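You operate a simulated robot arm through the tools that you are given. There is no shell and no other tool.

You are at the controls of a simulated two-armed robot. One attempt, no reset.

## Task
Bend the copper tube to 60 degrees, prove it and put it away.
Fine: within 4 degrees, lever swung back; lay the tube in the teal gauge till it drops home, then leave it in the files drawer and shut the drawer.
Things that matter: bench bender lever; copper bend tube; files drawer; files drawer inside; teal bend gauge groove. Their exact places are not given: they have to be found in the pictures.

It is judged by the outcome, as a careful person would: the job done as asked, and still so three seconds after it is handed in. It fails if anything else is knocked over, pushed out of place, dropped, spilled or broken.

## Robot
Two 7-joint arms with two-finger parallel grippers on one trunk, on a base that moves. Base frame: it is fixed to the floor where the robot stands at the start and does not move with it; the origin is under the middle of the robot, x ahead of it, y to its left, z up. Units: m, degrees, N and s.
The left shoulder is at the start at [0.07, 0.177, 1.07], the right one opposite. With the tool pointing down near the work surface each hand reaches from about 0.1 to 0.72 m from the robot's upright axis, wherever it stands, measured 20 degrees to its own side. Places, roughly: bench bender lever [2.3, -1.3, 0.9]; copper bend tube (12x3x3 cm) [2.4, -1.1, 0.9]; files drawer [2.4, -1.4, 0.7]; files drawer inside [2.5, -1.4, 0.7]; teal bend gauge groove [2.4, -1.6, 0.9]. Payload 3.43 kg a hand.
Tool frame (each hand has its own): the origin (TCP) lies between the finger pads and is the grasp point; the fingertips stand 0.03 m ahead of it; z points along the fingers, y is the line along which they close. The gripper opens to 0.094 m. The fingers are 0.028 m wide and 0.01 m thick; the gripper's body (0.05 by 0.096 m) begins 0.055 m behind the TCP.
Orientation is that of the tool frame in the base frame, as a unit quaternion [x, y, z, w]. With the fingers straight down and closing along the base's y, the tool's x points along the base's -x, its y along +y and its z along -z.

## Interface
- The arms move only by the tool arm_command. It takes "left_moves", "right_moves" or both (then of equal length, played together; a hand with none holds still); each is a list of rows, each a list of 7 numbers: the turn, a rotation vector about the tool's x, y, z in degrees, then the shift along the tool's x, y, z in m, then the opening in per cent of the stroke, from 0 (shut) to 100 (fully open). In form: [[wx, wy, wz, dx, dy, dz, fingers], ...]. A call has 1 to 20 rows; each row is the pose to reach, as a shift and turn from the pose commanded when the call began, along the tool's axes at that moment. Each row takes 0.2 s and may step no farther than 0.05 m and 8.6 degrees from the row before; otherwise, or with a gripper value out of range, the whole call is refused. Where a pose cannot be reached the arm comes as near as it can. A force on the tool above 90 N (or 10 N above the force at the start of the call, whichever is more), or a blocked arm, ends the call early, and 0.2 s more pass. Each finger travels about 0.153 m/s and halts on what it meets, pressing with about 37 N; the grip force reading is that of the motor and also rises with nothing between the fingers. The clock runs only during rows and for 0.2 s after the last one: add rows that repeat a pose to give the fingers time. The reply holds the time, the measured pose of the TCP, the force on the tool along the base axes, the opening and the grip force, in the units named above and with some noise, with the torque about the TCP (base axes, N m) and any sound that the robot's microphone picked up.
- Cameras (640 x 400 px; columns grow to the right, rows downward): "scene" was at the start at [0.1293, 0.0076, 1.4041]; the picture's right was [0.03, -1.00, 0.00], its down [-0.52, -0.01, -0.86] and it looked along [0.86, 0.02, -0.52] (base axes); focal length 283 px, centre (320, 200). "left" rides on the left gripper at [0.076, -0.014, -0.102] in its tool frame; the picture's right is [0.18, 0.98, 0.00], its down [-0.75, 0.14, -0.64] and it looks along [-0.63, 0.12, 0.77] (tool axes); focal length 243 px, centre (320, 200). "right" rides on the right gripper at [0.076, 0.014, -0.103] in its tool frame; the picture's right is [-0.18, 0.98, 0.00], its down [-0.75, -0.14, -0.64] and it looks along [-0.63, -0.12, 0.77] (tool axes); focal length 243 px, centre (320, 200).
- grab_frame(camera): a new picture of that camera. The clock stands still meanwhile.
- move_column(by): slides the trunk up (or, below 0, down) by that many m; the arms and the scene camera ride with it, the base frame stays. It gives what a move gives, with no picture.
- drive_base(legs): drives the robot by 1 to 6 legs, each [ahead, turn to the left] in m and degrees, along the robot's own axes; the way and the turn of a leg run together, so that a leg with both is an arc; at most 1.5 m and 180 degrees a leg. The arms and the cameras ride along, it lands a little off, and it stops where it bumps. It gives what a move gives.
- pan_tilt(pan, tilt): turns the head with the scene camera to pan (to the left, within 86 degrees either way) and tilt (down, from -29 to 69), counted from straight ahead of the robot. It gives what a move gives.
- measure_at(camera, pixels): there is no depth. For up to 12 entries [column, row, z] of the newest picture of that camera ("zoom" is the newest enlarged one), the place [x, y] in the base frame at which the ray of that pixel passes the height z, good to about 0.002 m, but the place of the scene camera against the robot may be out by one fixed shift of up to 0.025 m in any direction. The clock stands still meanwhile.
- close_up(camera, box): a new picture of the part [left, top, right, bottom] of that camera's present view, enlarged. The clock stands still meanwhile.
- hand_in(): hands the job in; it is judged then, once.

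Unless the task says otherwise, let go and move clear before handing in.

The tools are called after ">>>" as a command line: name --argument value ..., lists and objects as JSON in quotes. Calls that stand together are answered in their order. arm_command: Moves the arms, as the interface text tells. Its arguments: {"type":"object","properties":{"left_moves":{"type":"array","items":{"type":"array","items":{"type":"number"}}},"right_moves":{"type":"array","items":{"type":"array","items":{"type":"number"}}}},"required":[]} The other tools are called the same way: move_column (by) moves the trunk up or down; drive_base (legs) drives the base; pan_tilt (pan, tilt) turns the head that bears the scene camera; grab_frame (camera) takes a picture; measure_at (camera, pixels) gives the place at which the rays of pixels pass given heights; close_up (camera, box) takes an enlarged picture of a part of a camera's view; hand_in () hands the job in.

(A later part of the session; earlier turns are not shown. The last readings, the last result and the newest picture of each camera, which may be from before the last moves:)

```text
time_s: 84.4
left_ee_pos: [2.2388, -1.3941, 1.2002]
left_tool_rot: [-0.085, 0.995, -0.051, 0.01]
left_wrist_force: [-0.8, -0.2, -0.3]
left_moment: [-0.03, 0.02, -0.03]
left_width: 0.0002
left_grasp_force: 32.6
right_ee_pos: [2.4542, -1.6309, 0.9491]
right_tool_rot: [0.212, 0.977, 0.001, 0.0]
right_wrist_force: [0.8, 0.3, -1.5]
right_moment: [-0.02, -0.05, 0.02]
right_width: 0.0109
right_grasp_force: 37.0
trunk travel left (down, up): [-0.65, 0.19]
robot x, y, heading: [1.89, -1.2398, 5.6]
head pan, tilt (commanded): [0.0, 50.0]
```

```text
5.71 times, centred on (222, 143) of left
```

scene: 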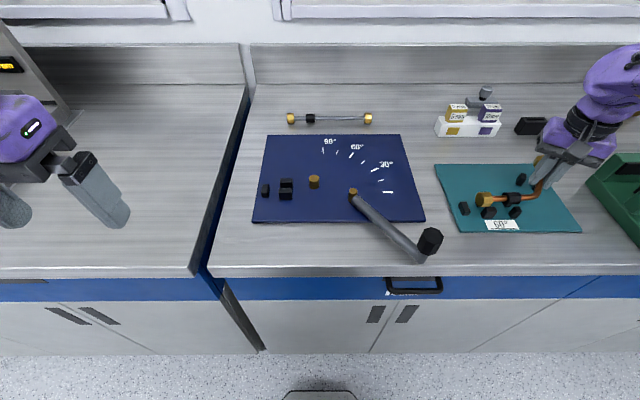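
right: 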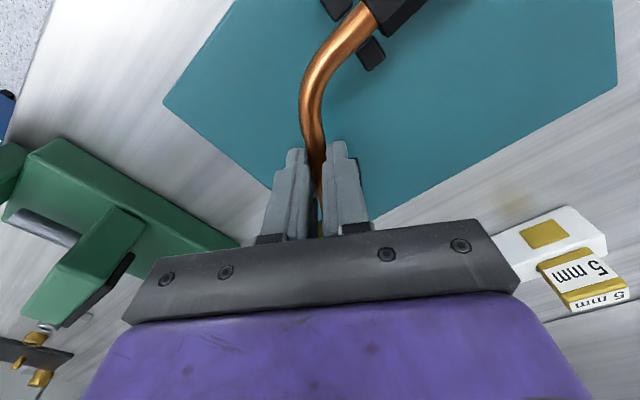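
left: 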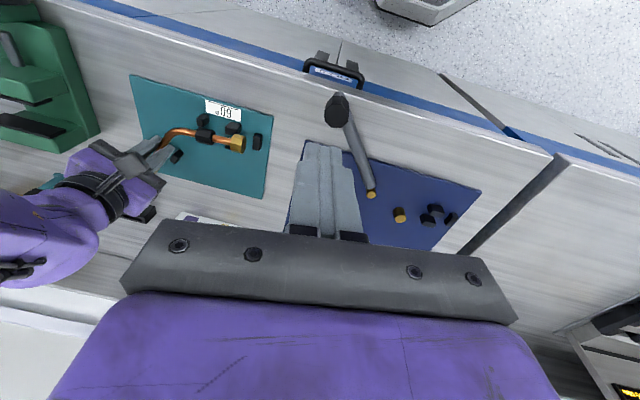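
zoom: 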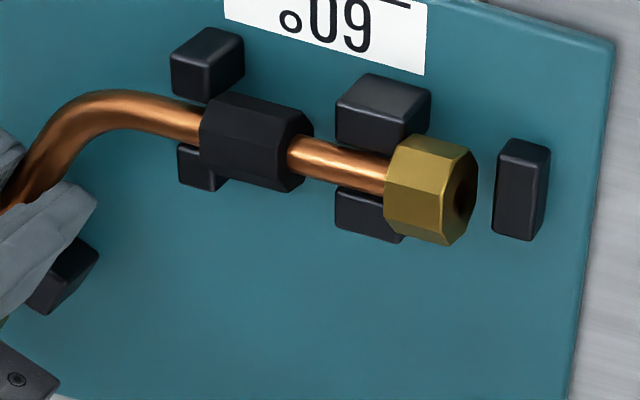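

Now the side force is gone and the gripper carries the tube freely. I lower the last few millimetres toward home height (TCP ≈0.945) and watch the force.

>>> arm_command --right_moves '[[0, 0, 0, 0, 0, 0.002, 0], [0, 0, 0, 0, 0, 0.004, 0], [0, 0, 0, 0, 0, 0.004, 0]]'

>>> close_up --camera "scene" --box '[450, 165, 546, 225]'

>>> close_up --camera "right" --box '[250, 0, 410, 100]'

```text
time_s: 85.2
left_ee_pos: [2.2395, -1.396, 1.1993]
left_tool_rot: [-0.085, 0.995, -0.051, 0.009]
left_wrist_force: [0.2, -0.3, -0.6]
left_moment: [0.01, -0.04, -0.04]
left_width: 0.0
left_grasp_force: 32.6
right_ee_pos: [2.4535, -1.6307, 0.945]
right_tool_rot: [0.213, 0.977, 0.001, 0.0]
right_wrist_force: [2.3, 0.0, -0.1]
right_moment: [0.1, 0.04, -0.2]
right_width: 0.0109
right_grasp_force: 36.8
trunk travel left (down, up): [-0.65, 0.19]
robot x, y, heading: [1.8903, -1.2389, 5.3]
head pan, tilt (commanded): [0.0, 50.0]
```

```text
6.67 times, centred on (498, 195) of scene
```

zoom: 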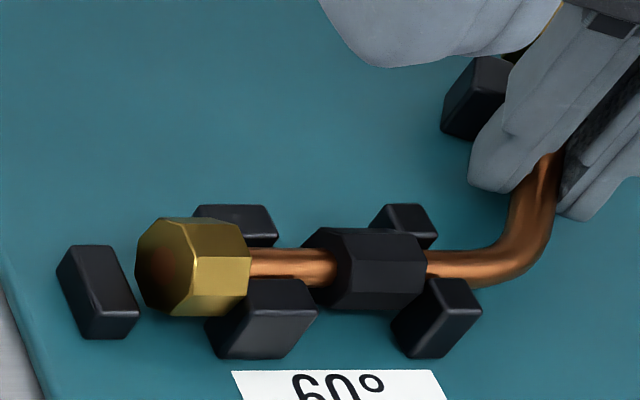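

```text
4.00 times, centred on (330, 50) of right
```

zoom: 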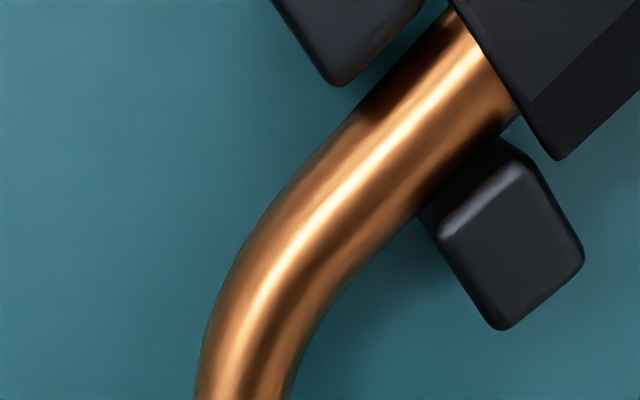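

The right camera shows the copper lying between the pair‑2 pegs (zoom (345,35) and (515,250)). A +2.3 N force acting at about y≈-1.544 means the nut end leans on pair 1's near peg. I'll yaw the tube 1.5° clockwise to bring the nut end forward.

>>> arm_command --right_moves '[[0, 0, 0.8, 0, 0, 0, 0], [0, 0, 1.5, 0, 0, 0, 0], [0, 0, 1.5, 0, 0, 0, 0]]'

>>> close_up --camera "scene" --box '[450, 165, 546, 225]'

>>> close_up --camera "left" --box '[166, 108, 278, 178]'

```text
time_s: 86.0
left_ee_pos: [2.2383, -1.3953, 1.1996]
left_tool_rot: [-0.085, 0.995, -0.051, 0.008]
left_wrist_force: [0.4, 0.3, -0.3]
left_moment: [0.01, 0.0, 0.02]
left_width: 0.0
left_grasp_force: 33.0
right_ee_pos: [2.4538, -1.6343, 0.9463]
right_tool_rot: [0.225, 0.974, 0.0, 0.001]
right_wrist_force: [-3.5, -0.9, -2.7]
right_moment: [-0.1, 0.02, 0.19]
right_width: 0.0106
right_grasp_force: 37.2
trunk travel left (down, up): [-0.65, 0.19]
robot x, y, heading: [1.8886, -1.2375, 5.5]
head pan, tilt (commanded): [0.0, 50.0]
```

```text
6.67 times, centred on (498, 195) of scene
```

zoom: 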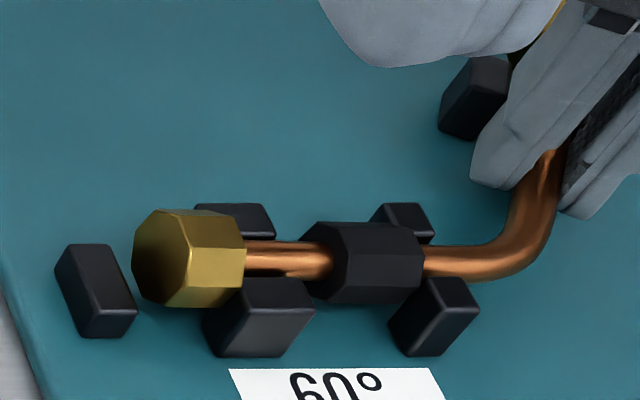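

```text
5.71 times, centred on (222, 143) of left
```

zoom: 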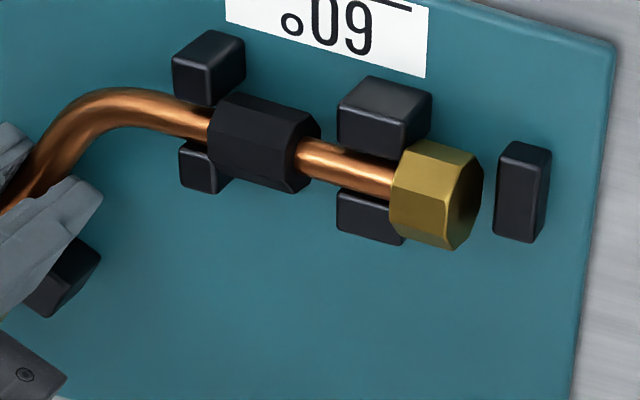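

Contacts alternate from near peg to far peg over 1.5°, so the tube lies between the pegs with some play. I turn back half of it and release so that it can drop home.

>>> arm_command --right_moves '[[0, 0, -0.7, 0, 0, 0, 0], [0, 0, -0.7, 0, 0, 0, 0], [0, 0, -0.7, 0, 0, 0, 15], [0, 0, -0.7, 0, 0, 0, 30], [0, 0, -0.7, 0, 0, 0, 50], [0, 0, -0.7, 0, 0, 0, 50], [0, 0, -0.7, 0, 0, 0, 50]]'

>>> close_up --camera "scene" --box '[450, 165, 546, 225]'

>>> close_up --camera "left" --box '[166, 108, 278, 178]'

```text
time_s: 87.6
left_ee_pos: [2.2379, -1.3953, 1.2004]
left_tool_rot: [-0.085, 0.995, -0.051, 0.009]
left_wrist_force: [0.0, 1.0, 0.1]
left_moment: [0.05, 0.01, 0.01]
left_width: 0.0002
left_grasp_force: 33.3
right_ee_pos: [2.4561, -1.6316, 0.9465]
right_tool_rot: [0.219, 0.976, 0.0, 0.0]
right_wrist_force: [0.9, -0.4, -0.9]
right_moment: [0.0, -0.02, 0.02]
right_width: 0.047
right_grasp_force: 0.1
trunk travel left (down, up): [-0.65, 0.19]
robot x, y, heading: [1.8898, -1.2364, 5.3]
head pan, tilt (commanded): [0.0, 50.0]
```

```text
6.67 times, centred on (498, 195) of scene
```

zoom: 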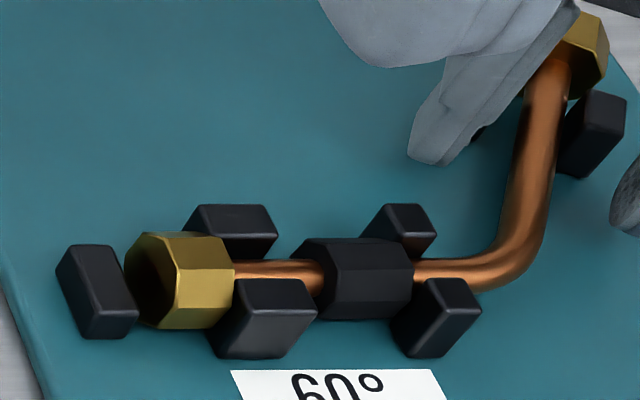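

```text
5.71 times, centred on (222, 143) of left
```

zoom: 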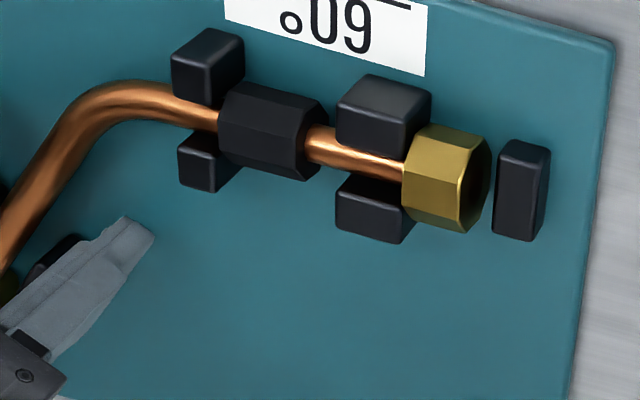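

It dropped home: the copper now sits low between the pegs, half hidden by the near ones. I raise the hand and check the whole tube in the gauge.

>>> arm_command --right_moves '[[0, 0, 0, 0, 0, 0, 60], [0, 0, 0, 0, 0, -0.02, 60], [0, 0, 0, 0, 0, -0.05, 60], [0, 0, 0, 0, 0, -0.09, 80], [0, 0, 0, 0, 0, -0.13, 100], [0, 0, 0, 0.03, 0, -0.17, 100], [0, 0, 0, 0.03, 0, -0.17, 100]]'

>>> close_up --camera "scene" --box '[440, 145, 568, 225]'

>>> grab_frame --camera "right"

```text
time_s: 89.2
left_ee_pos: [2.2402, -1.3942, 1.1989]
left_tool_rot: [-0.085, 0.995, -0.051, 0.008]
left_wrist_force: [0.0, 0.2, 0.2]
left_moment: [0.01, 0.04, -0.01]
left_width: 0.0001
left_grasp_force: 33.2
right_ee_pos: [2.4286, -1.62, 1.1163]
right_tool_rot: [0.219, 0.976, 0.0, 0.0]
right_wrist_force: [0.7, -0.1, -1.0]
right_moment: [0.02, 0.01, -0.01]
right_width: 0.094
right_grasp_force: 0.1
trunk travel left (down, up): [-0.65, 0.19]
robot x, y, heading: [1.8933, -1.2371, 5.3]
head pan, tilt (commanded): [0.0, 50.0]
```

```text
5.00 times, centred on (504, 185) of scene
```

zoom: 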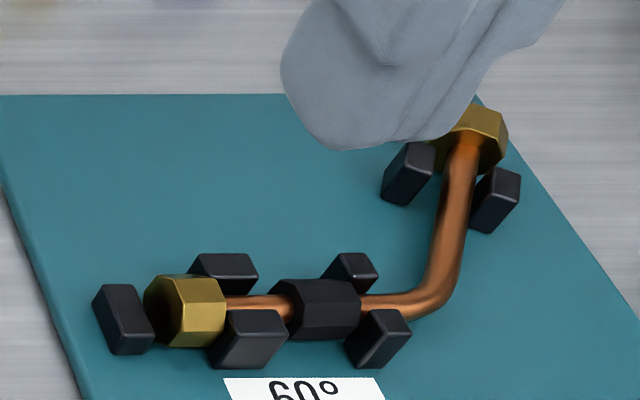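

```text
taken
```

right: 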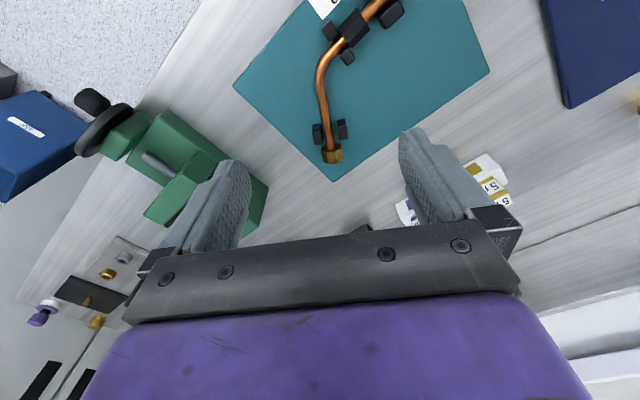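

The tube lies home: fixed leg between pairs 1 and 2, bent leg between the pair‑3 pegs at (330,130) in the right view. A close-up to confirm.

>>> close_up --camera "right" --box '[272, 0, 432, 180]'

```text
2.22 times, centred on (352, 90) of right
```

zoom: 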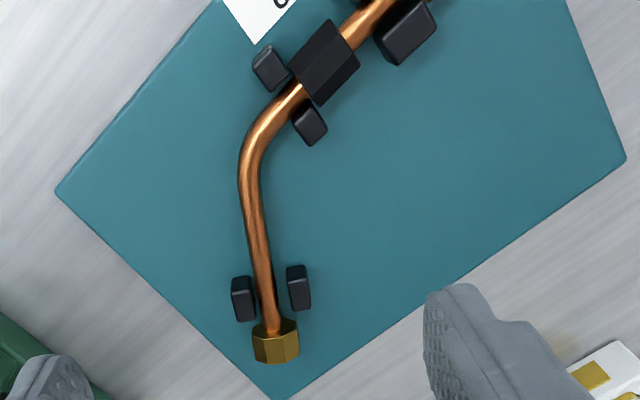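

The bend is proven: the tube lies in the gauge with the bent leg between the last pegs. Next the drawer: I retract the left arm to its side, then back the robot up about 0.3 m to make room and look at the handle.

>>> arm_command --left_moves '[[0, 0, 0, 0.0, 0.04, 0, 0], [0, 0, 0, 0.0, 0.08, 0, 0], [0, 0, 0, 0.0, 0.12, 0, 0], [0, 0, 0, 0, 0.16, 0, 0], [0, 0, 0, 0, 0.2, 0, 0], [0, 0, 0, 0, 0.24, 0, 0], [0, 0, 0, 0, 0.28, 0, 0], [0, 0, 0, 0, 0.32, 0, 0], [0, 0, 0, 0, 0.32, 0, 0]]' --right_moves '[[0, 0, 0, 0.0, 0.0, -0.02, 100], [0, 0, 0, 0.0, 0, -0.04, 100], [0, 0, -6, 0.02, 0, -0.04, 100], [0, 0, -12, 0.04, 0, -0.04, 100], [0, 0, -18, 0.06, 0, -0.04, 100], [0, 0, -24, 0.08, 0, -0.04, 100], [0, 0, -28, 0.1, 0, -0.04, 100], [0, 0, -28, 0.12, 0, -0.04, 100], [0, 0, -28, 0.12, 0, -0.04, 100]]'

>>> drive_base --legs '[[-0.3, 0]]'

>>> grab_frame --camera "scene"

```text
time_s: 91.2
left_ee_pos: [2.1858, -1.0844, 1.1648]
left_tool_rot: [-0.084, 0.995, -0.048, 0.009]
left_wrist_force: [-0.7, 0.1, 0.0]
left_moment: [0.05, 0.02, 0.02]
left_width: 0.0
left_grasp_force: 33.2
right_ee_pos: [2.3185, -1.5725, 1.1531]
right_tool_rot: [-0.023, 1.0, 0.01, 0.0]
right_wrist_force: [-0.9, -0.4, 0.0]
right_moment: [0.02, -0.03, 0.02]
right_width: 0.0939
right_grasp_force: 0.0
trunk travel left (down, up): [-0.65, 0.19]
robot x, y, heading: [1.8902, -1.2384, 5.4]
head pan, tilt (commanded): [0.0, 50.0]
```

```text
time_s: 93.2
left_ee_pos: [1.8904, -1.1095, 1.1632]
left_tool_rot: [-0.087, 0.995, -0.048, 0.009]
left_wrist_force: [-0.7, -0.6, -0.8]
left_moment: [0.01, -0.03, 0.0]
left_width: 0.0
left_grasp_force: 33.0
right_ee_pos: [2.0272, -1.5959, 1.154]
right_tool_rot: [-0.025, 1.0, 0.007, -0.002]
right_wrist_force: [0.5, 0.1, 0.0]
right_moment: [-0.02, -0.05, 0.02]
right_width: 0.0939
right_grasp_force: 0.1
trunk travel left (down, up): [-0.65, 0.19]
robot x, y, heading: [1.5967, -1.2724, 5.7]
head pan, tilt (commanded): [0.0, 50.0]
```

```text
taken
```

scene: 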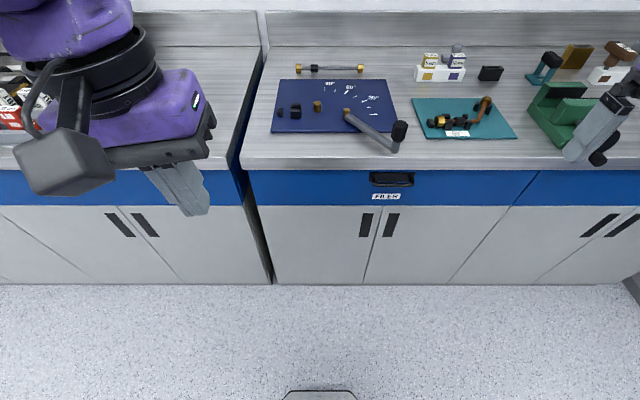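

The FILES drawer front spans (250–540,170–205) with its handle at (391,179). I'll zoom in.

>>> close_up --camera "scene" --box '[343, 140, 439, 200]'

>>> measure_at --camera "zoom" --pixels '[[320, 275, 0.8], [320, 275, 0.85], [183, 282, 0.83], [460, 282, 0.83], [320, 160, 0.91], [320, 195, 0.86]]'

```text
6.67 times, centred on (391, 170) of scene
```

zoom: 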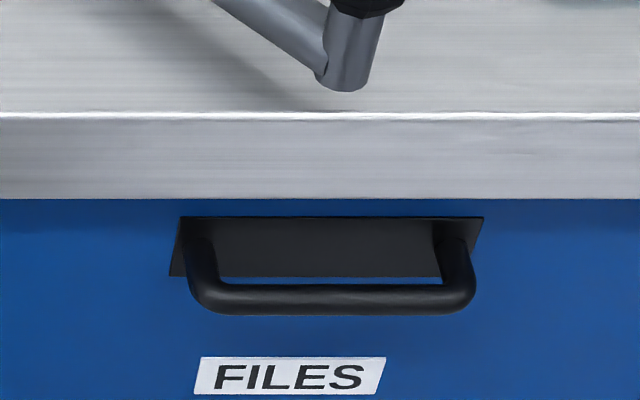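

```text
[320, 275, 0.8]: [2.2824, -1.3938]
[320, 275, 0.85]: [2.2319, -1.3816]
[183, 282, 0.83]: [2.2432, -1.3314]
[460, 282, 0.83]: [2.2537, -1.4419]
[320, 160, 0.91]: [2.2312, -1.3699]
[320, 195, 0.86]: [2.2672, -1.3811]
```

>>> measure_at --camera "zoom" --pixels '[[320, 116, 0.9], [320, 198, 0.86], [320, 198, 0.87], [320, 198, 0.85], [330, 299, 0.84], [330, 299, 0.83], [330, 299, 0.82], [330, 299, 0.81], [330, 278, 0.82], [330, 217, 0.84]]'

>>> pan_tilt --pan 0 --tilt 35

>>> grab_frame --camera "right"

```text
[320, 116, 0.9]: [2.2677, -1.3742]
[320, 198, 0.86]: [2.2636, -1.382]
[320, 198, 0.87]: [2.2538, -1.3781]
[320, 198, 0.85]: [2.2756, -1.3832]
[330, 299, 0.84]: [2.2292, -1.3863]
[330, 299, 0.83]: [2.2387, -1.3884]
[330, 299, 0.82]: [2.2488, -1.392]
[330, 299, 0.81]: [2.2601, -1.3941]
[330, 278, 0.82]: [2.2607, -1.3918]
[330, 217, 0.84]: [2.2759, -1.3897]
```

```text
time_s: 94.0
left_ee_pos: [1.8916, -1.1094, 1.1638]
left_tool_rot: [-0.086, 0.995, -0.05, 0.009]
left_wrist_force: [0.0, 0.1, 0.0]
left_moment: [0.03, -0.01, -0.03]
left_width: 0.0
left_grasp_force: 33.6
right_ee_pos: [2.0259, -1.5962, 1.1537]
right_tool_rot: [-0.025, 1.0, 0.009, -0.001]
right_wrist_force: [0.1, 0.8, -0.1]
right_moment: [-0.01, -0.04, 0.01]
right_width: 0.094
right_grasp_force: 0.1
trunk travel left (down, up): [-0.65, 0.19]
robot x, y, heading: [1.5976, -1.2698, 5.5]
head pan, tilt (commanded): [0.0, 35.0]
```

```text
taken
```

right: 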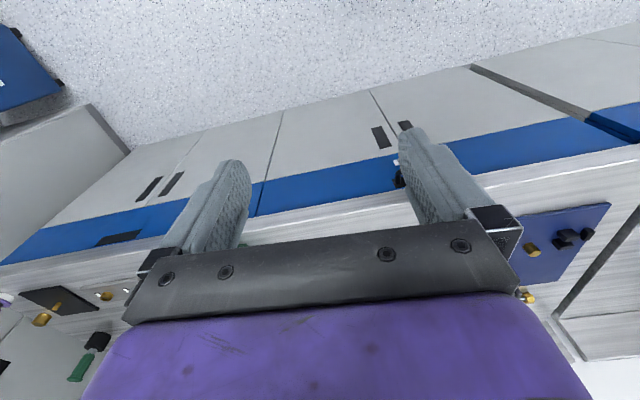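

The drawer handle is a bow bar ~3 cm in front of the face, around (2.24,-1.39,0.83), with the counter slab's underside at 0.863. I'll turn the right hand so that the fingers point forward and close vertically.

>>> arm_command --right_moves '[[4.62, -4.62, -4.62, 0, 0, 0, 100], [9.24, -9.24, -9.24, 0, 0, 0, 100], [13.86, -13.86, -13.86, 0, 0, 0, 100], [18.48, -18.48, -18.48, 0, 0, 0, 80], [23.1, -23.1, -23.1, 0, 0, 0, 60], [27.7, -27.7, -27.7, 0, 0, 0, 50], [32.3, -32.3, -32.3, 0, 0, 0, 50], [36.9, -36.9, -36.9, 0, 0, 0, 50], [41.5, -41.5, -41.5, 0, 0, 0, 50], [46.1, -46.1, -46.1, 0, 0, 0, 50], [50.7, -50.7, -50.7, 0, 0, 0, 50], [55.3, -55.3, -55.3, 0, 0, 0, 50], [59.9, -59.9, -59.9, 0, 0, 0, 50], [64.5, -64.5, -64.5, 0, 0, 0, 50], [69.3, -69.3, -69.3, 0, 0, 0, 50], [69.3, -69.3, -69.3, 0, 0, 0, 50]]'

>>> grab_frame --camera "scene"

>>> grab_frame --camera "right"

```text
time_s: 97.4
left_ee_pos: [1.892, -1.1099, 1.1622]
left_tool_rot: [-0.086, 0.995, -0.048, 0.007]
left_wrist_force: [0.3, -0.1, 0.2]
left_moment: [0.01, 0.02, 0.02]
left_width: 0.0
left_grasp_force: 33.2
right_ee_pos: [2.0134, -1.6992, 1.1502]
right_tool_rot: [-0.502, 0.504, -0.477, 0.516]
right_wrist_force: [0.2, -0.1, 0.3]
right_moment: [-0.01, 0.0, 0.04]
right_width: 0.0469
right_grasp_force: 0.1
right hand out of reach, approached as far as the arm can: row 1, 2, 3, 4, 5, 6, 7, 8, 9, 10, 11, 12, 13, 14, 15, 16
trunk travel left (down, up): [-0.65, 0.19]
robot x, y, heading: [1.5971, -1.2681, 5.8]
head pan, tilt (commanded): [0.0, 35.0]
```

```text
taken
```

scene: 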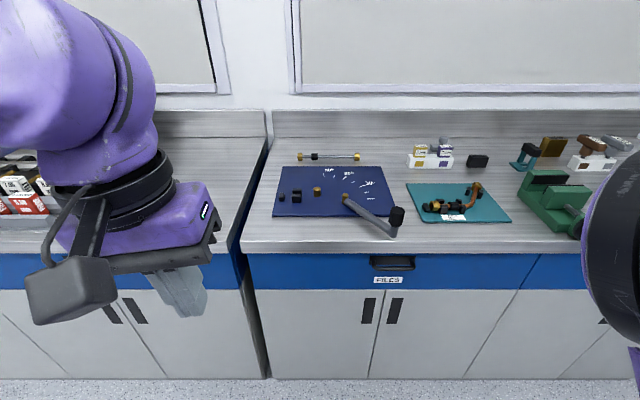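

```text
taken
```

right: 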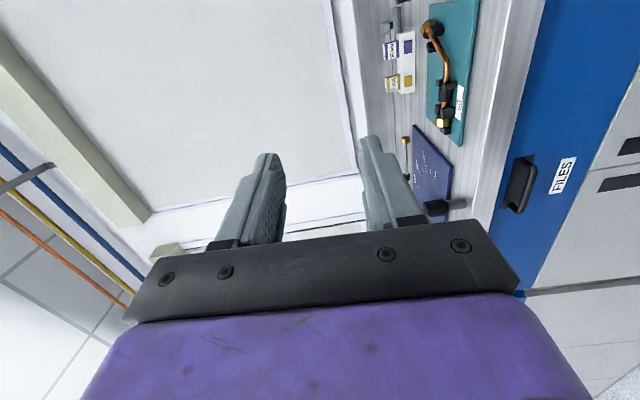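

The hand now points forward (tool z = +x, y = down) and the right camera sees the handle at (520,185). I'll move it down and left to in front of the handle, staying clear of the counter.

>>> arm_command --right_moves '[[0, 0, 0, -0.01, 0.04, 0, 50], [0, 0, 0, -0.03, 0.08, 0, 50], [0, 0, 0, -0.06, 0.12, 0, 50], [0, 0, 0, -0.09, 0.155, 0, 50], [0, 0, 0, -0.12, 0.19, 0, 50], [0, 0, 0, -0.155, 0.22, 0, 50], [0, 0, 0, -0.19, 0.25, 0, 50], [0, 0, 0, -0.225, 0.28, 0, 50], [0, 0, 0, -0.26, 0.3, 0, 50], [0, 0, 0, -0.29, 0.32, 0, 50], [0, 0, 0, -0.29, 0.32, 0, 50]]'

>>> grab_frame --camera "scene"

>>> grab_frame --camera "right"

```text
time_s: 99.8
left_ee_pos: [1.8925, -1.1095, 1.1639]
left_tool_rot: [-0.086, 0.995, -0.049, 0.009]
left_wrist_force: [-0.4, 0.2, -0.4]
left_moment: [-0.01, 0.0, 0.03]
left_width: 0.0001
left_grasp_force: 33.0
right_ee_pos: [2.0124, -1.6984, 1.1531]
right_tool_rot: [-0.501, 0.502, -0.478, 0.518]
right_wrist_force: [0.6, 0.2, -1.2]
right_moment: [-0.03, 0.02, 0.02]
right_width: 0.0471
right_grasp_force: 0.1
right hand out of reach, approached as far as the arm can: row 1, 2, 3, 4, 5, 6, 7, 8, 9, 10, 11
trunk travel left (down, up): [-0.65, 0.19]
robot x, y, heading: [1.5995, -1.2661, 5.6]
head pan, tilt (commanded): [0.0, 35.0]
```

```text
taken
```

scene: 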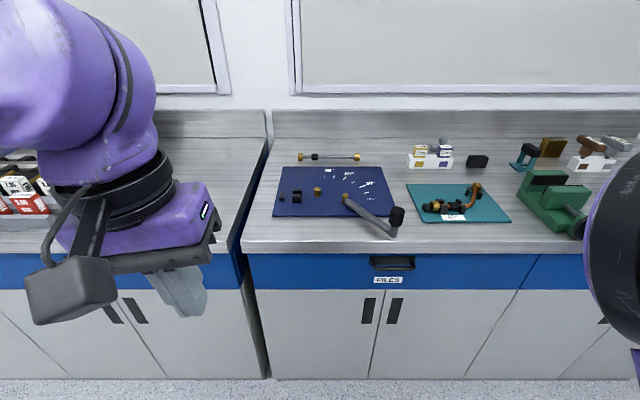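

```text
taken
```

right: 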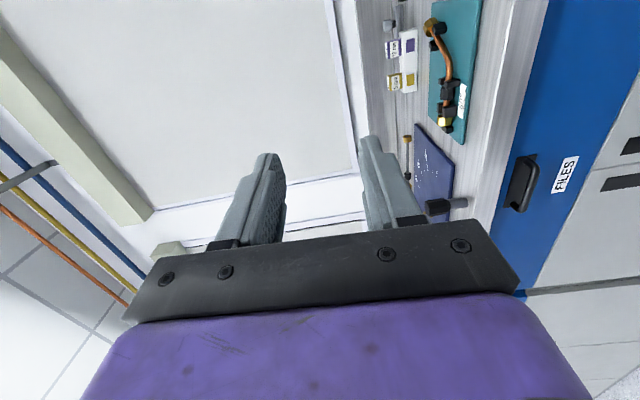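

The arm is stuck at a limit in that wrist configuration ("out of reach" on all rows). I'll rotate back to pointing down, then try the opposite roll.

>>> arm_command --right_moves '[[-4.62, 4.62, 4.62, 0, 0, 0, 50], [-9.24, 9.24, 9.24, 0, 0, 0, 50], [-13.86, 13.86, 13.86, 0, 0, 0, 50], [-18.48, 18.48, 18.48, 0, 0, 0, 50], [-23.1, 23.1, 23.1, 0, 0, 0, 50], [-27.7, 27.7, 27.7, 0, 0, 0, 50], [-32.3, 32.3, 32.3, 0, 0, 0, 50], [-36.9, 36.9, 36.9, 0, 0, 0, 50], [-41.5, 41.5, 41.5, 0, 0, 0, 50], [-46.1, 46.1, 46.1, 0, 0, 0, 50], [-50.7, 50.7, 50.7, 0, 0, 0, 50], [-55.3, 55.3, 55.3, 0, 0, 0, 50], [-59.9, 59.9, 59.9, 0, 0, 0, 50], [-64.5, 64.5, 64.5, 0, 0, 0, 50], [-69.3, 69.3, 69.3, 0, 0, 0, 50], [-69.3, 69.3, 69.3, 0, 0, 0, 50]]'

>>> grab_frame --camera "scene"

```text
time_s: 103.2
left_ee_pos: [1.8921, -1.1094, 1.1636]
left_tool_rot: [-0.086, 0.995, -0.049, 0.009]
left_wrist_force: [-0.6, 0.7, 0.0]
left_moment: [-0.06, 0.01, -0.02]
left_width: 0.0
left_grasp_force: 33.4
right_ee_pos: [2.001, -1.6761, 1.1508]
right_tool_rot: [-0.026, 1.0, 0.007, -0.001]
right_wrist_force: [0.0, 0.0, 0.2]
right_moment: [0.02, -0.02, 0.01]
right_width: 0.047
right_grasp_force: 0.1
right hand out of reach, approached as far as the arm can: row 1, 2, 3, 4, 5, 6, 7, 8, 9, 10, 11, 12, 13
trunk travel left (down, up): [-0.65, 0.19]
robot x, y, heading: [1.5932, -1.2706, 5.7]
head pan, tilt (commanded): [0.0, 35.0]
```

```text
taken
```

scene: 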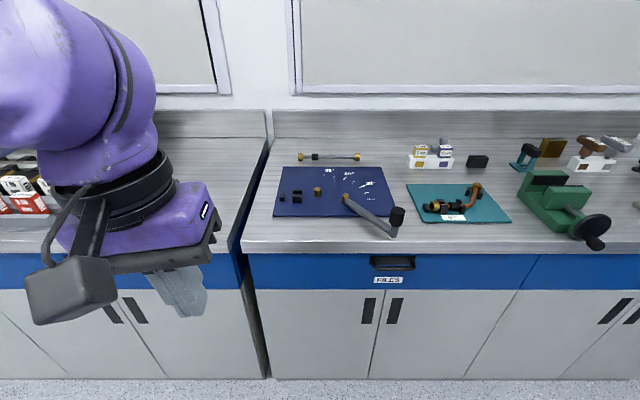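

Pointing forward needs the wrist ~0.2 m behind the fingers, which was too close to the shoulder. I'll back the robot 0.15 m more and stretch the right hand forward before turning it.

>>> drive_base --legs '[[-0.15, 0]]'

>>> arm_command --right_moves '[[0, 0, 0, -0.04, 0.02, 0, 50], [0, 0, 0, -0.08, 0.04, 0.01, 50], [0, 0, 0, -0.12, 0.07, 0.02, 50], [0, 0, 0, -0.16, 0.1, 0.03, 50], [0, 0, 0, -0.2, 0.12, 0.04, 50], [0, 0, 0, -0.24, 0.14, 0.05, 50], [0, 0, 0, -0.27, 0.16, 0.06, 50], [0, 0, 0, -0.27, 0.16, 0.06, 50]]'

```text
time_s: 104.5
left_ee_pos: [1.7438, -1.1249, 1.1624]
left_tool_rot: [-0.086, 0.995, -0.048, 0.008]
left_wrist_force: [0.0, -0.1, -0.8]
left_moment: [-0.02, -0.04, -0.03]
left_width: 0.0
left_grasp_force: 32.2
right_ee_pos: [1.8523, -1.6922, 1.1493]
right_tool_rot: [-0.023, 1.0, 0.007, -0.002]
right_wrist_force: [0.0, 0.4, -0.3]
right_moment: [0.03, 0.02, 0.0]
right_width: 0.0469
right_grasp_force: 0.0
trunk travel left (down, up): [-0.65, 0.19]
robot x, y, heading: [1.4523, -1.2799, 5.4]
head pan, tilt (commanded): [0.0, 35.0]
```

```text
refused: row 3 steps farther than a row can; nothing moved
```

>>> arm_command --right_moves '[[0, 0, 0, -0.035, 0.02, 0.005, 50], [0, 0, 0, -0.07, 0.04, 0.01, 50], [0, 0, 0, -0.105, 0.06, 0.02, 50], [0, 0, 0, -0.14, 0.08, 0.03, 50], [0, 0, 0, -0.175, 0.1, 0.04, 50], [0, 0, 0, -0.21, 0.12, 0.05, 50], [0, 0, 0, -0.245, 0.14, 0.06, 50], [0, 0, 0, -0.27, 0.16, 0.07, 50], [0, 0, 0, -0.27, 0.16, 0.07, 50]]'

>>> arm_command --right_moves '[[4.62, -4.62, -4.62, 0, 0, 0, 50], [9.24, -9.24, -9.24, 0, 0, 0, 50], [13.86, -13.86, -13.86, 0, 0, 0, 50], [18.48, -18.48, -18.48, 0, 0, 0, 50], [23.1, -23.1, -23.1, 0, 0, 0, 50], [27.7, -27.7, -27.7, 0, 0, 0, 50], [32.3, -32.3, -32.3, 0, 0, 0, 50], [36.9, -36.9, -36.9, 0, 0, 0, 50], [41.5, -41.5, -41.5, 0, 0, 0, 50], [46.1, -46.1, -46.1, 0, 0, 0, 50], [50.7, -50.7, -50.7, 0, 0, 0, 50], [55.3, -55.3, -55.3, 0, 0, 0, 50], [59.9, -59.9, -59.9, 0, 0, 0, 50], [64.5, -64.5, -64.5, 0, 0, 0, 50], [69.3, -69.3, -69.3, 0, 0, 0, 50], [69.3, -69.3, -69.3, 0, 0, 0, 50]]'

>>> grab_frame --camera "right"

```text
time_s: 106.5
left_ee_pos: [1.7415, -1.1262, 1.1638]
left_tool_rot: [-0.085, 0.995, -0.049, 0.008]
left_wrist_force: [0.4, 0.6, 0.0]
left_moment: [0.01, -0.04, 0.01]
left_width: 0.0
left_grasp_force: 33.5
right_ee_pos: [2.1127, -1.5215, 1.0806]
right_tool_rot: [-0.025, 1.0, 0.007, -0.001]
right_wrist_force: [-0.7, -0.9, 0.5]
right_moment: [0.0, -0.03, -0.01]
right_width: 0.047
right_grasp_force: 0.0
trunk travel left (down, up): [-0.65, 0.19]
robot x, y, heading: [1.4503, -1.286, 5.3]
head pan, tilt (commanded): [0.0, 35.0]
```

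```text
time_s: 110.0
left_ee_pos: [1.7434, -1.1246, 1.1633]
left_tool_rot: [-0.086, 0.995, -0.049, 0.009]
left_wrist_force: [0.5, -0.5, -0.5]
left_moment: [-0.02, 0.0, 0.03]
left_width: 0.0
left_grasp_force: 33.6
right_ee_pos: [2.1127, -1.5352, 1.0886]
right_tool_rot: [-0.487, 0.507, -0.481, 0.525]
right_wrist_force: [0.2, -0.1, 0.4]
right_moment: [0.0, 0.0, 0.02]
right_width: 0.047
right_grasp_force: 0.0
trunk travel left (down, up): [-0.65, 0.19]
robot x, y, heading: [1.4473, -1.2785, 5.9]
head pan, tilt (commanded): [0.0, 35.0]
```

```text
taken
```

right: 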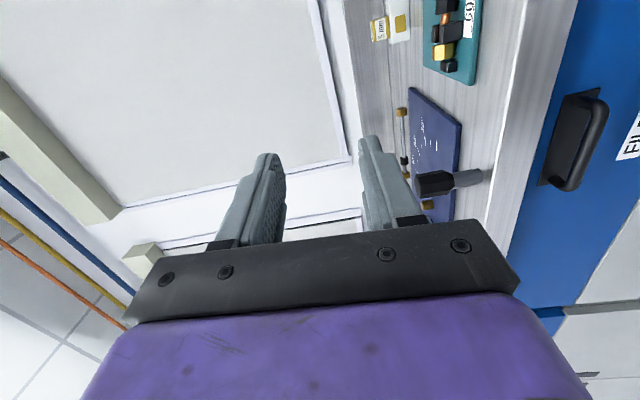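

Now it pointed forward without a reach warning. I'll lower the hand to handle height, 0.12 m in front of the drawer.

>>> arm_command --right_moves '[[0, 0, 0, -0.018, 0.036, 0, 50], [0, 0, 0, -0.036, 0.072, 0, 50], [0, 0, 0, -0.054, 0.108, 0, 50], [0, 0, 0, -0.072, 0.144, 0, 50], [0, 0, 0, -0.09, 0.18, 0, 50], [0, 0, 0, -0.108, 0.216, 0, 50], [0, 0, 0, -0.126, 0.25, 0, 50], [0, 0, 0, -0.126, 0.25, 0, 50]]'

>>> grab_frame --camera "right"

>>> grab_frame --camera "scene"

```text
time_s: 111.8
left_ee_pos: [1.7432, -1.1248, 1.1637]
left_tool_rot: [-0.085, 0.995, -0.049, 0.008]
left_wrist_force: [-0.3, -0.1, 0.0]
left_moment: [-0.04, -0.02, 0.02]
left_width: 0.0002
left_grasp_force: 32.9
right_ee_pos: [2.1059, -1.3908, 0.8311]
right_tool_rot: [-0.508, 0.492, -0.485, 0.515]
right_wrist_force: [0.5, 0.4, 0.5]
right_moment: [0.0, -0.01, 0.01]
right_width: 0.0472
right_grasp_force: 0.0
trunk travel left (down, up): [-0.65, 0.19]
robot x, y, heading: [1.4517, -1.2849, 5.2]
head pan, tilt (commanded): [0.0, 35.0]
```

```text
taken
```

right: 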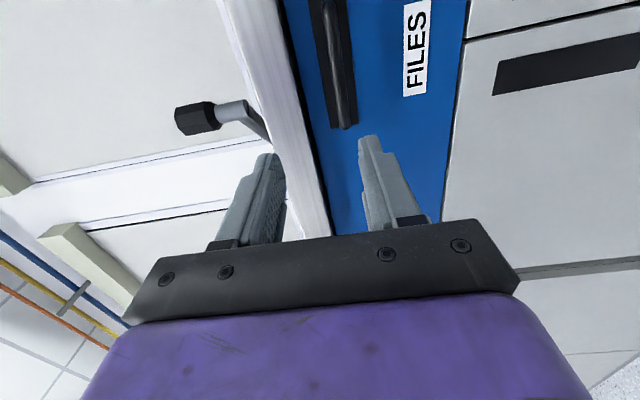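

```text
taken
```

scene: 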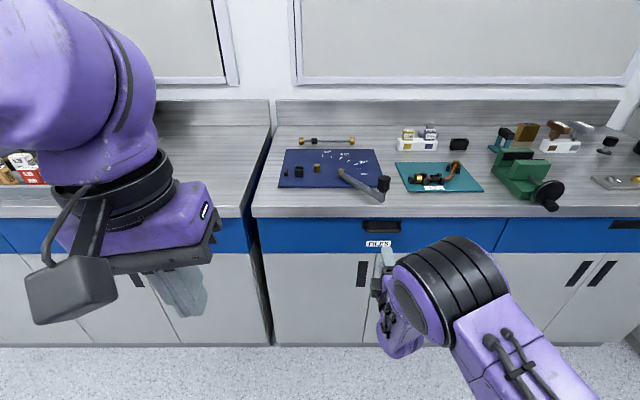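

The handle bar runs from (320,0) to (345,128) in the right view, so I'm near its left end and slightly above it. Zoom for detail.

>>> close_up --camera "right" --box '[256, 0, 448, 160]'

>>> close_up --camera "scene" --box '[335, 195, 431, 255]'

```text
2.50 times, centred on (352, 80) of right
```

zoom: 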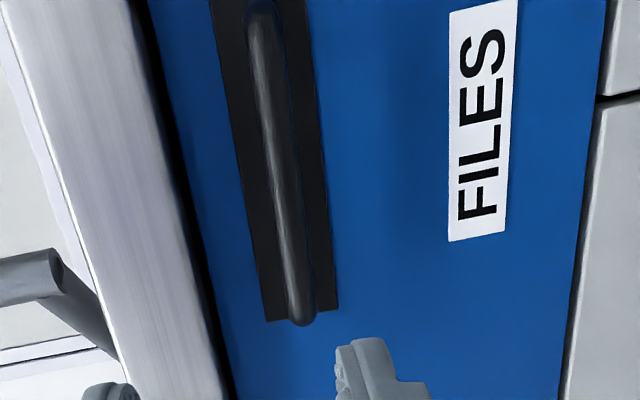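

```text
6.67 times, centred on (383, 225) of scene
```

zoom: 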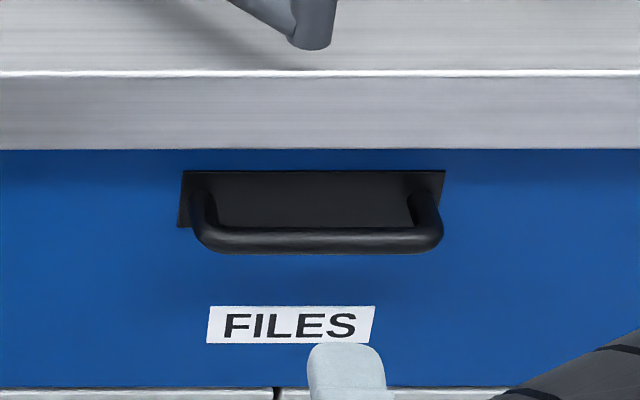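

>>> measure_at --camera "zoom" --pixels '[[320, 241, 0.78], [320, 241, 0.8], [320, 241, 0.82], [185, 241, 0.8], [440, 241, 0.8], [320, 72, 0.9], [320, 148, 0.86], [320, 385, 0.72], [320, 385, 0.7], [320, 385, 0.74], [320, 172, 0.82]]'

```text
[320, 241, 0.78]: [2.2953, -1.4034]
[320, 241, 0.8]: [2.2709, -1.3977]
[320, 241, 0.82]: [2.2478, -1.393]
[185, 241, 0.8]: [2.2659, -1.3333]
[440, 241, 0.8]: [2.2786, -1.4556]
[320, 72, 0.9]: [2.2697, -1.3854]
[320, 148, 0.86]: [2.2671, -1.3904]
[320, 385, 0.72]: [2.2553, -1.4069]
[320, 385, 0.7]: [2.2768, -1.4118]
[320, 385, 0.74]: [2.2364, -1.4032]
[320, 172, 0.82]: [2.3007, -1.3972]
```

>>> measure_at --camera "right" --pixels '[[286, 95, 0.9], [286, 95, 0.87], [336, 95, 0.86], [336, 95, 0.81], [336, 95, 0.8], [369, 65, 0.78], [369, 65, 0.75], [377, 129, 0.78], [361, 3, 0.78]]'

```text
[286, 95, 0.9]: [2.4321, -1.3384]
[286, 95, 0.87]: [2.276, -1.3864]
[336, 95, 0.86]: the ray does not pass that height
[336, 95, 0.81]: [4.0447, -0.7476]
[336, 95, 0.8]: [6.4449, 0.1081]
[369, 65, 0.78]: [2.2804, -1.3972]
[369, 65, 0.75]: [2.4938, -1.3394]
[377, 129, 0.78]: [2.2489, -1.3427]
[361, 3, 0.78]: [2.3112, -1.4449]
```

The right camera's heights here disagree by ~4 cm with what I know of the counter. I'll let the arm settle with a tiny wait and check again.

>>> arm_command --right_moves '[[0, 0, 0, 0, 0, 0, 50], [0, 0, 0, 0, 0, 0, 50]]'

>>> close_up --camera "right" --box '[240, 0, 432, 120]'

>>> grab_frame --camera "right"

```text
time_s: 112.3
left_ee_pos: [1.7431, -1.1257, 1.1639]
left_tool_rot: [-0.085, 0.995, -0.049, 0.008]
left_wrist_force: [-0.3, -0.2, 0.0]
left_moment: [-0.03, 0.03, 0.01]
left_width: 0.0
left_grasp_force: 33.2
right_ee_pos: [2.1063, -1.3909, 0.8322]
right_tool_rot: [-0.508, 0.492, -0.484, 0.515]
right_wrist_force: [-0.2, 0.2, 0.6]
right_moment: [0.01, -0.01, -0.01]
right_width: 0.0469
right_grasp_force: 0.0
trunk travel left (down, up): [-0.65, 0.19]
robot x, y, heading: [1.449, -1.2805, 5.4]
head pan, tilt (commanded): [0.0, 35.0]
```

```text
3.33 times, centred on (336, 60) of right
```

zoom: 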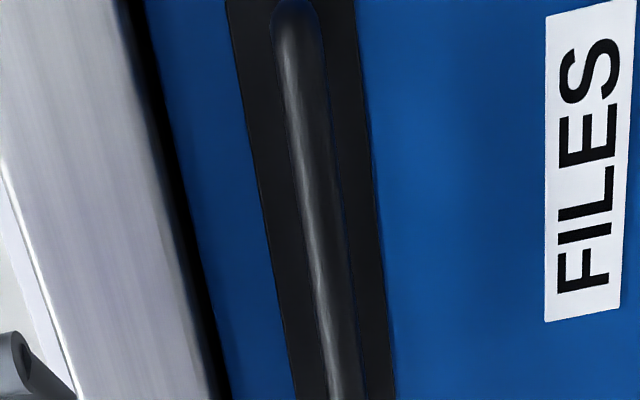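

```text
taken
```

right: 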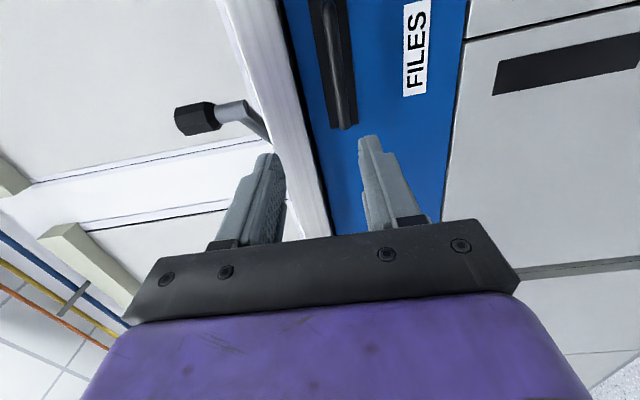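

I had mis-scaled that zoom; recomputed, the bar is about (2.255,-1.405,0.811) and the slab underside ≈0.855, so all agrees. I align the hand with the bar (2 cm down, 2 cm right, yaw 2.8°) and approach to about 3 cm short.

>>> arm_command --right_moves '[[0, -1.4, 0, 0.01, 0.01, 0.03, 43], [0, -2.8, 0, 0.02, 0.0206, 0.06, 43], [0, -2.8, 0, 0.02, 0.0206, 0.09, 43], [0, -2.8, 0, 0.02, 0.0206, 0.09, 43]]'

>>> grab_frame --camera "right"

>>> close_up --camera "scene" --box '[335, 195, 431, 255]'

```text
time_s: 113.3
left_ee_pos: [1.7437, -1.1251, 1.1636]
left_tool_rot: [-0.086, 0.995, -0.049, 0.008]
left_wrist_force: [0.1, 0.4, 0.8]
left_moment: [0.0, 0.01, 0.01]
left_width: 0.0002
left_grasp_force: 33.0
right_ee_pos: [2.1986, -1.4084, 0.8131]
right_tool_rot: [-0.52, 0.479, -0.471, 0.527]
right_wrist_force: [0.1, -0.3, 0.1]
right_moment: [-0.03, -0.04, -0.05]
right_width: 0.0403
right_grasp_force: 0.0
trunk travel left (down, up): [-0.65, 0.19]
robot x, y, heading: [1.4467, -1.2824, 5.6]
head pan, tilt (commanded): [0.0, 35.0]
```

```text
taken
```

right: 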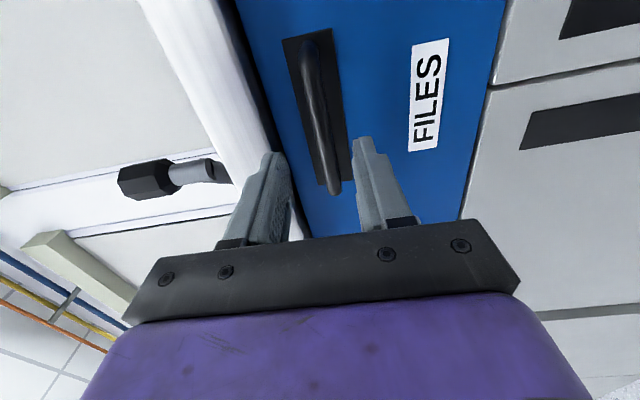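

```text
6.67 times, centred on (383, 225) of scene
```

zoom: 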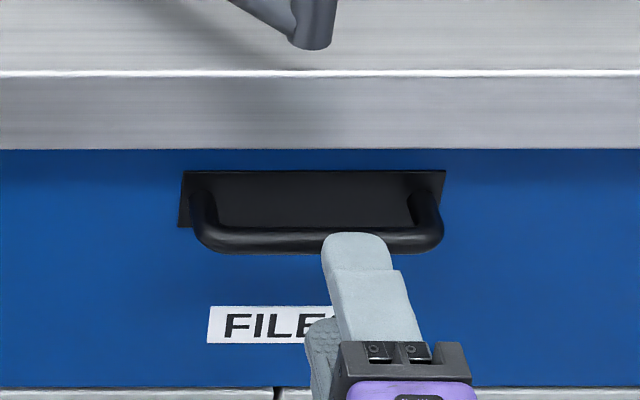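

The bar is centred between the fingers (row 139 → col 323 vs 320). I advance 4 cm and close on it.

>>> arm_command --right_moves '[[0, 0, 0, 0.003, 0.001, 0.015, 43], [0, 0, 0, 0.005, 0.001, 0.03, 43], [0, 0, 0, 0.005, 0.001, 0.039, 43], [0, 0, 0, 0.005, 0.001, 0.039, 43]]'

>>> grab_frame --camera "right"

>>> close_up --camera "scene" --box '[335, 195, 431, 255]'

```text
time_s: 114.3
left_ee_pos: [1.7442, -1.1252, 1.1639]
left_tool_rot: [-0.085, 0.995, -0.049, 0.008]
left_wrist_force: [0.7, -0.9, 0.2]
left_moment: [-0.01, -0.01, 0.0]
left_width: 0.0002
left_grasp_force: 32.8
right_ee_pos: [2.2365, -1.4063, 0.8115]
right_tool_rot: [-0.52, 0.479, -0.472, 0.526]
right_wrist_force: [1.0, 0.6, 1.3]
right_moment: [-0.02, 0.0, 0.02]
right_width: 0.0407
right_grasp_force: 0.1
trunk travel left (down, up): [-0.65, 0.19]
robot x, y, heading: [1.4489, -1.285, 5.4]
head pan, tilt (commanded): [0.0, 35.0]
```

```text
taken
```

right: 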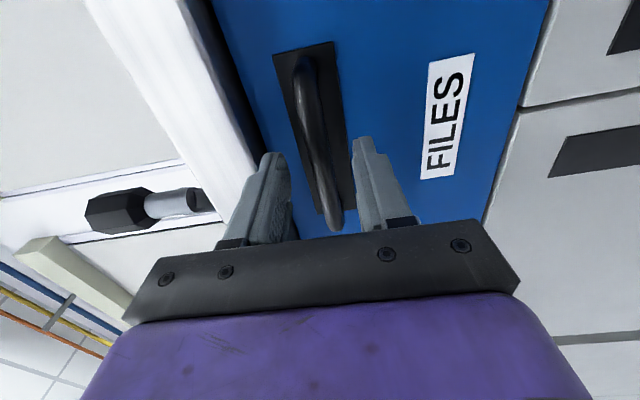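

```text
6.67 times, centred on (383, 225) of scene
```

zoom: 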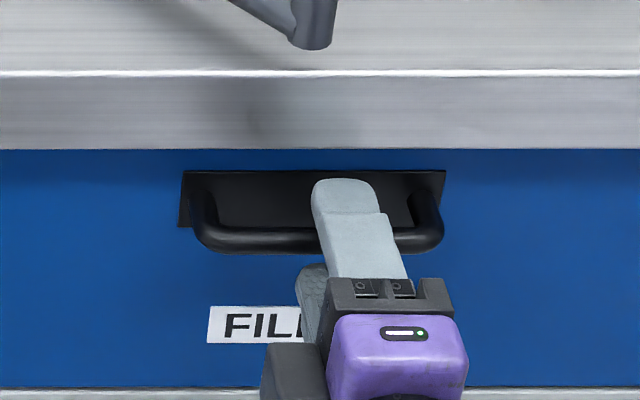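

The upper finger is over the bar. I close the grip.

>>> arm_command --right_moves '[[0, 0, 0, 0, 0, 0, 25], [0, 0, 0, 0, 0, 0, 10], [0, 0, 0, 0, 0, 0, 0], [0, 0, 0, 0, 0, 0, 0]]'

>>> grab_frame --camera "right"

```text
time_s: 115.3
left_ee_pos: [1.7449, -1.1259, 1.163]
left_tool_rot: [-0.085, 0.995, -0.049, 0.008]
left_wrist_force: [0.0, 0.1, -0.3]
left_moment: [0.02, 0.01, 0.02]
left_width: 0.0
left_grasp_force: 33.1
right_ee_pos: [2.2371, -1.407, 0.8106]
right_tool_rot: [-0.521, 0.48, -0.471, 0.526]
right_wrist_force: [-1.4, -0.2, -4.5]
right_moment: [-1.39, -0.04, 0.14]
right_width: 0.0129
right_grasp_force: 45.1
trunk travel left (down, up): [-0.65, 0.19]
robot x, y, heading: [1.4517, -1.2793, 5.6]
head pan, tilt (commanded): [0.0, 35.0]
```

```text
taken
```

right: 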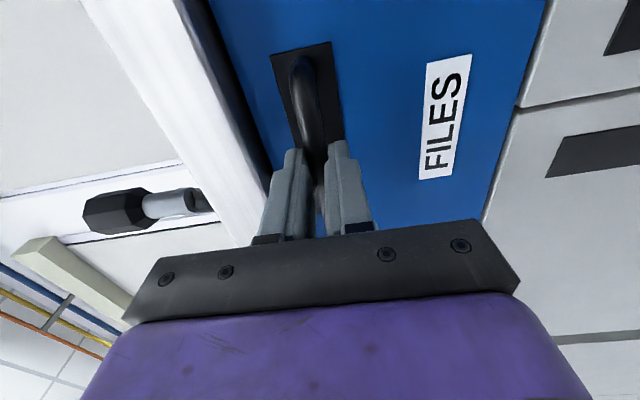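

The bar is gripped (0.0129 m). I pull the drawer open by backing the base 0.2 m along the counter's normal, keeping the arm still.

>>> drive_base --legs '[[-0.1, 0]]'

>>> grab_frame --camera "scene"

```text
time_s: 116.5
left_ee_pos: [1.6459, -1.1343, 1.1642]
left_tool_rot: [-0.085, 0.995, -0.048, 0.007]
left_wrist_force: [-0.1, -0.1, 0.0]
left_moment: [0.01, 0.01, -0.05]
left_width: 0.0003
left_grasp_force: 32.8
right_ee_pos: [2.1381, -1.4164, 0.8106]
right_tool_rot: [-0.52, 0.48, -0.471, 0.527]
right_wrist_force: [1.5, -3.2, -7.3]
right_moment: [-1.27, -0.09, -0.54]
right_width: 0.0128
right_grasp_force: 45.0
trunk travel left (down, up): [-0.65, 0.19]
robot x, y, heading: [1.3515, -1.2875, 5.6]
head pan, tilt (commanded): [0.0, 35.0]
```

```text
taken
```

scene: 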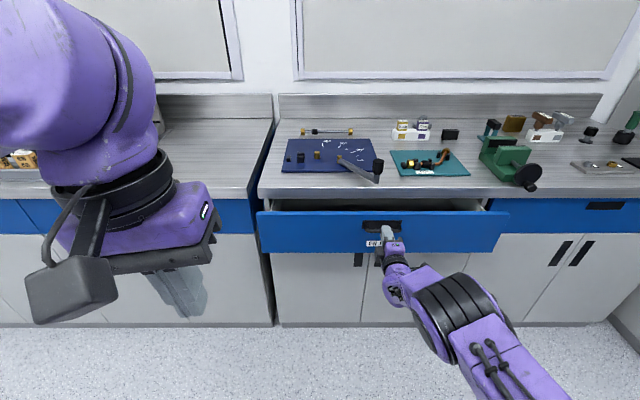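

The drawer slid open about 0.1 m with little force. Another 0.11 m.

>>> drive_base --legs '[[-0.11, 0]]'

>>> grab_frame --camera "scene"

```text
time_s: 117.5
left_ee_pos: [1.5986, -1.1396, 1.1643]
left_tool_rot: [-0.084, 0.995, -0.05, 0.01]
left_wrist_force: [0.0, 0.1, 0.4]
left_moment: [-0.01, 0.03, 0.01]
left_width: 0.0
left_grasp_force: 33.6
right_ee_pos: [2.093, -1.4212, 0.8104]
right_tool_rot: [-0.522, 0.479, -0.472, 0.525]
right_wrist_force: [-1.5, 2.5, 9.6]
right_moment: [-1.09, -0.12, -0.13]
right_width: 0.0128
right_grasp_force: 45.0
trunk travel left (down, up): [-0.65, 0.19]
robot x, y, heading: [1.3067, -1.2996, 5.5]
head pan, tilt (commanded): [0.0, 35.0]
stopped in leg 1: the robot was blocked; the commanded pose is now the measured one
```

```text
taken
```

scene: 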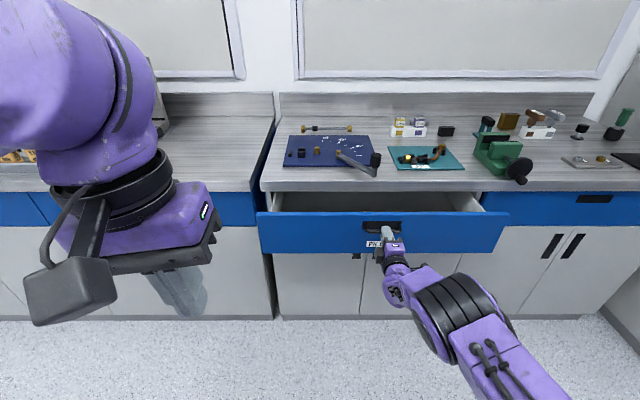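

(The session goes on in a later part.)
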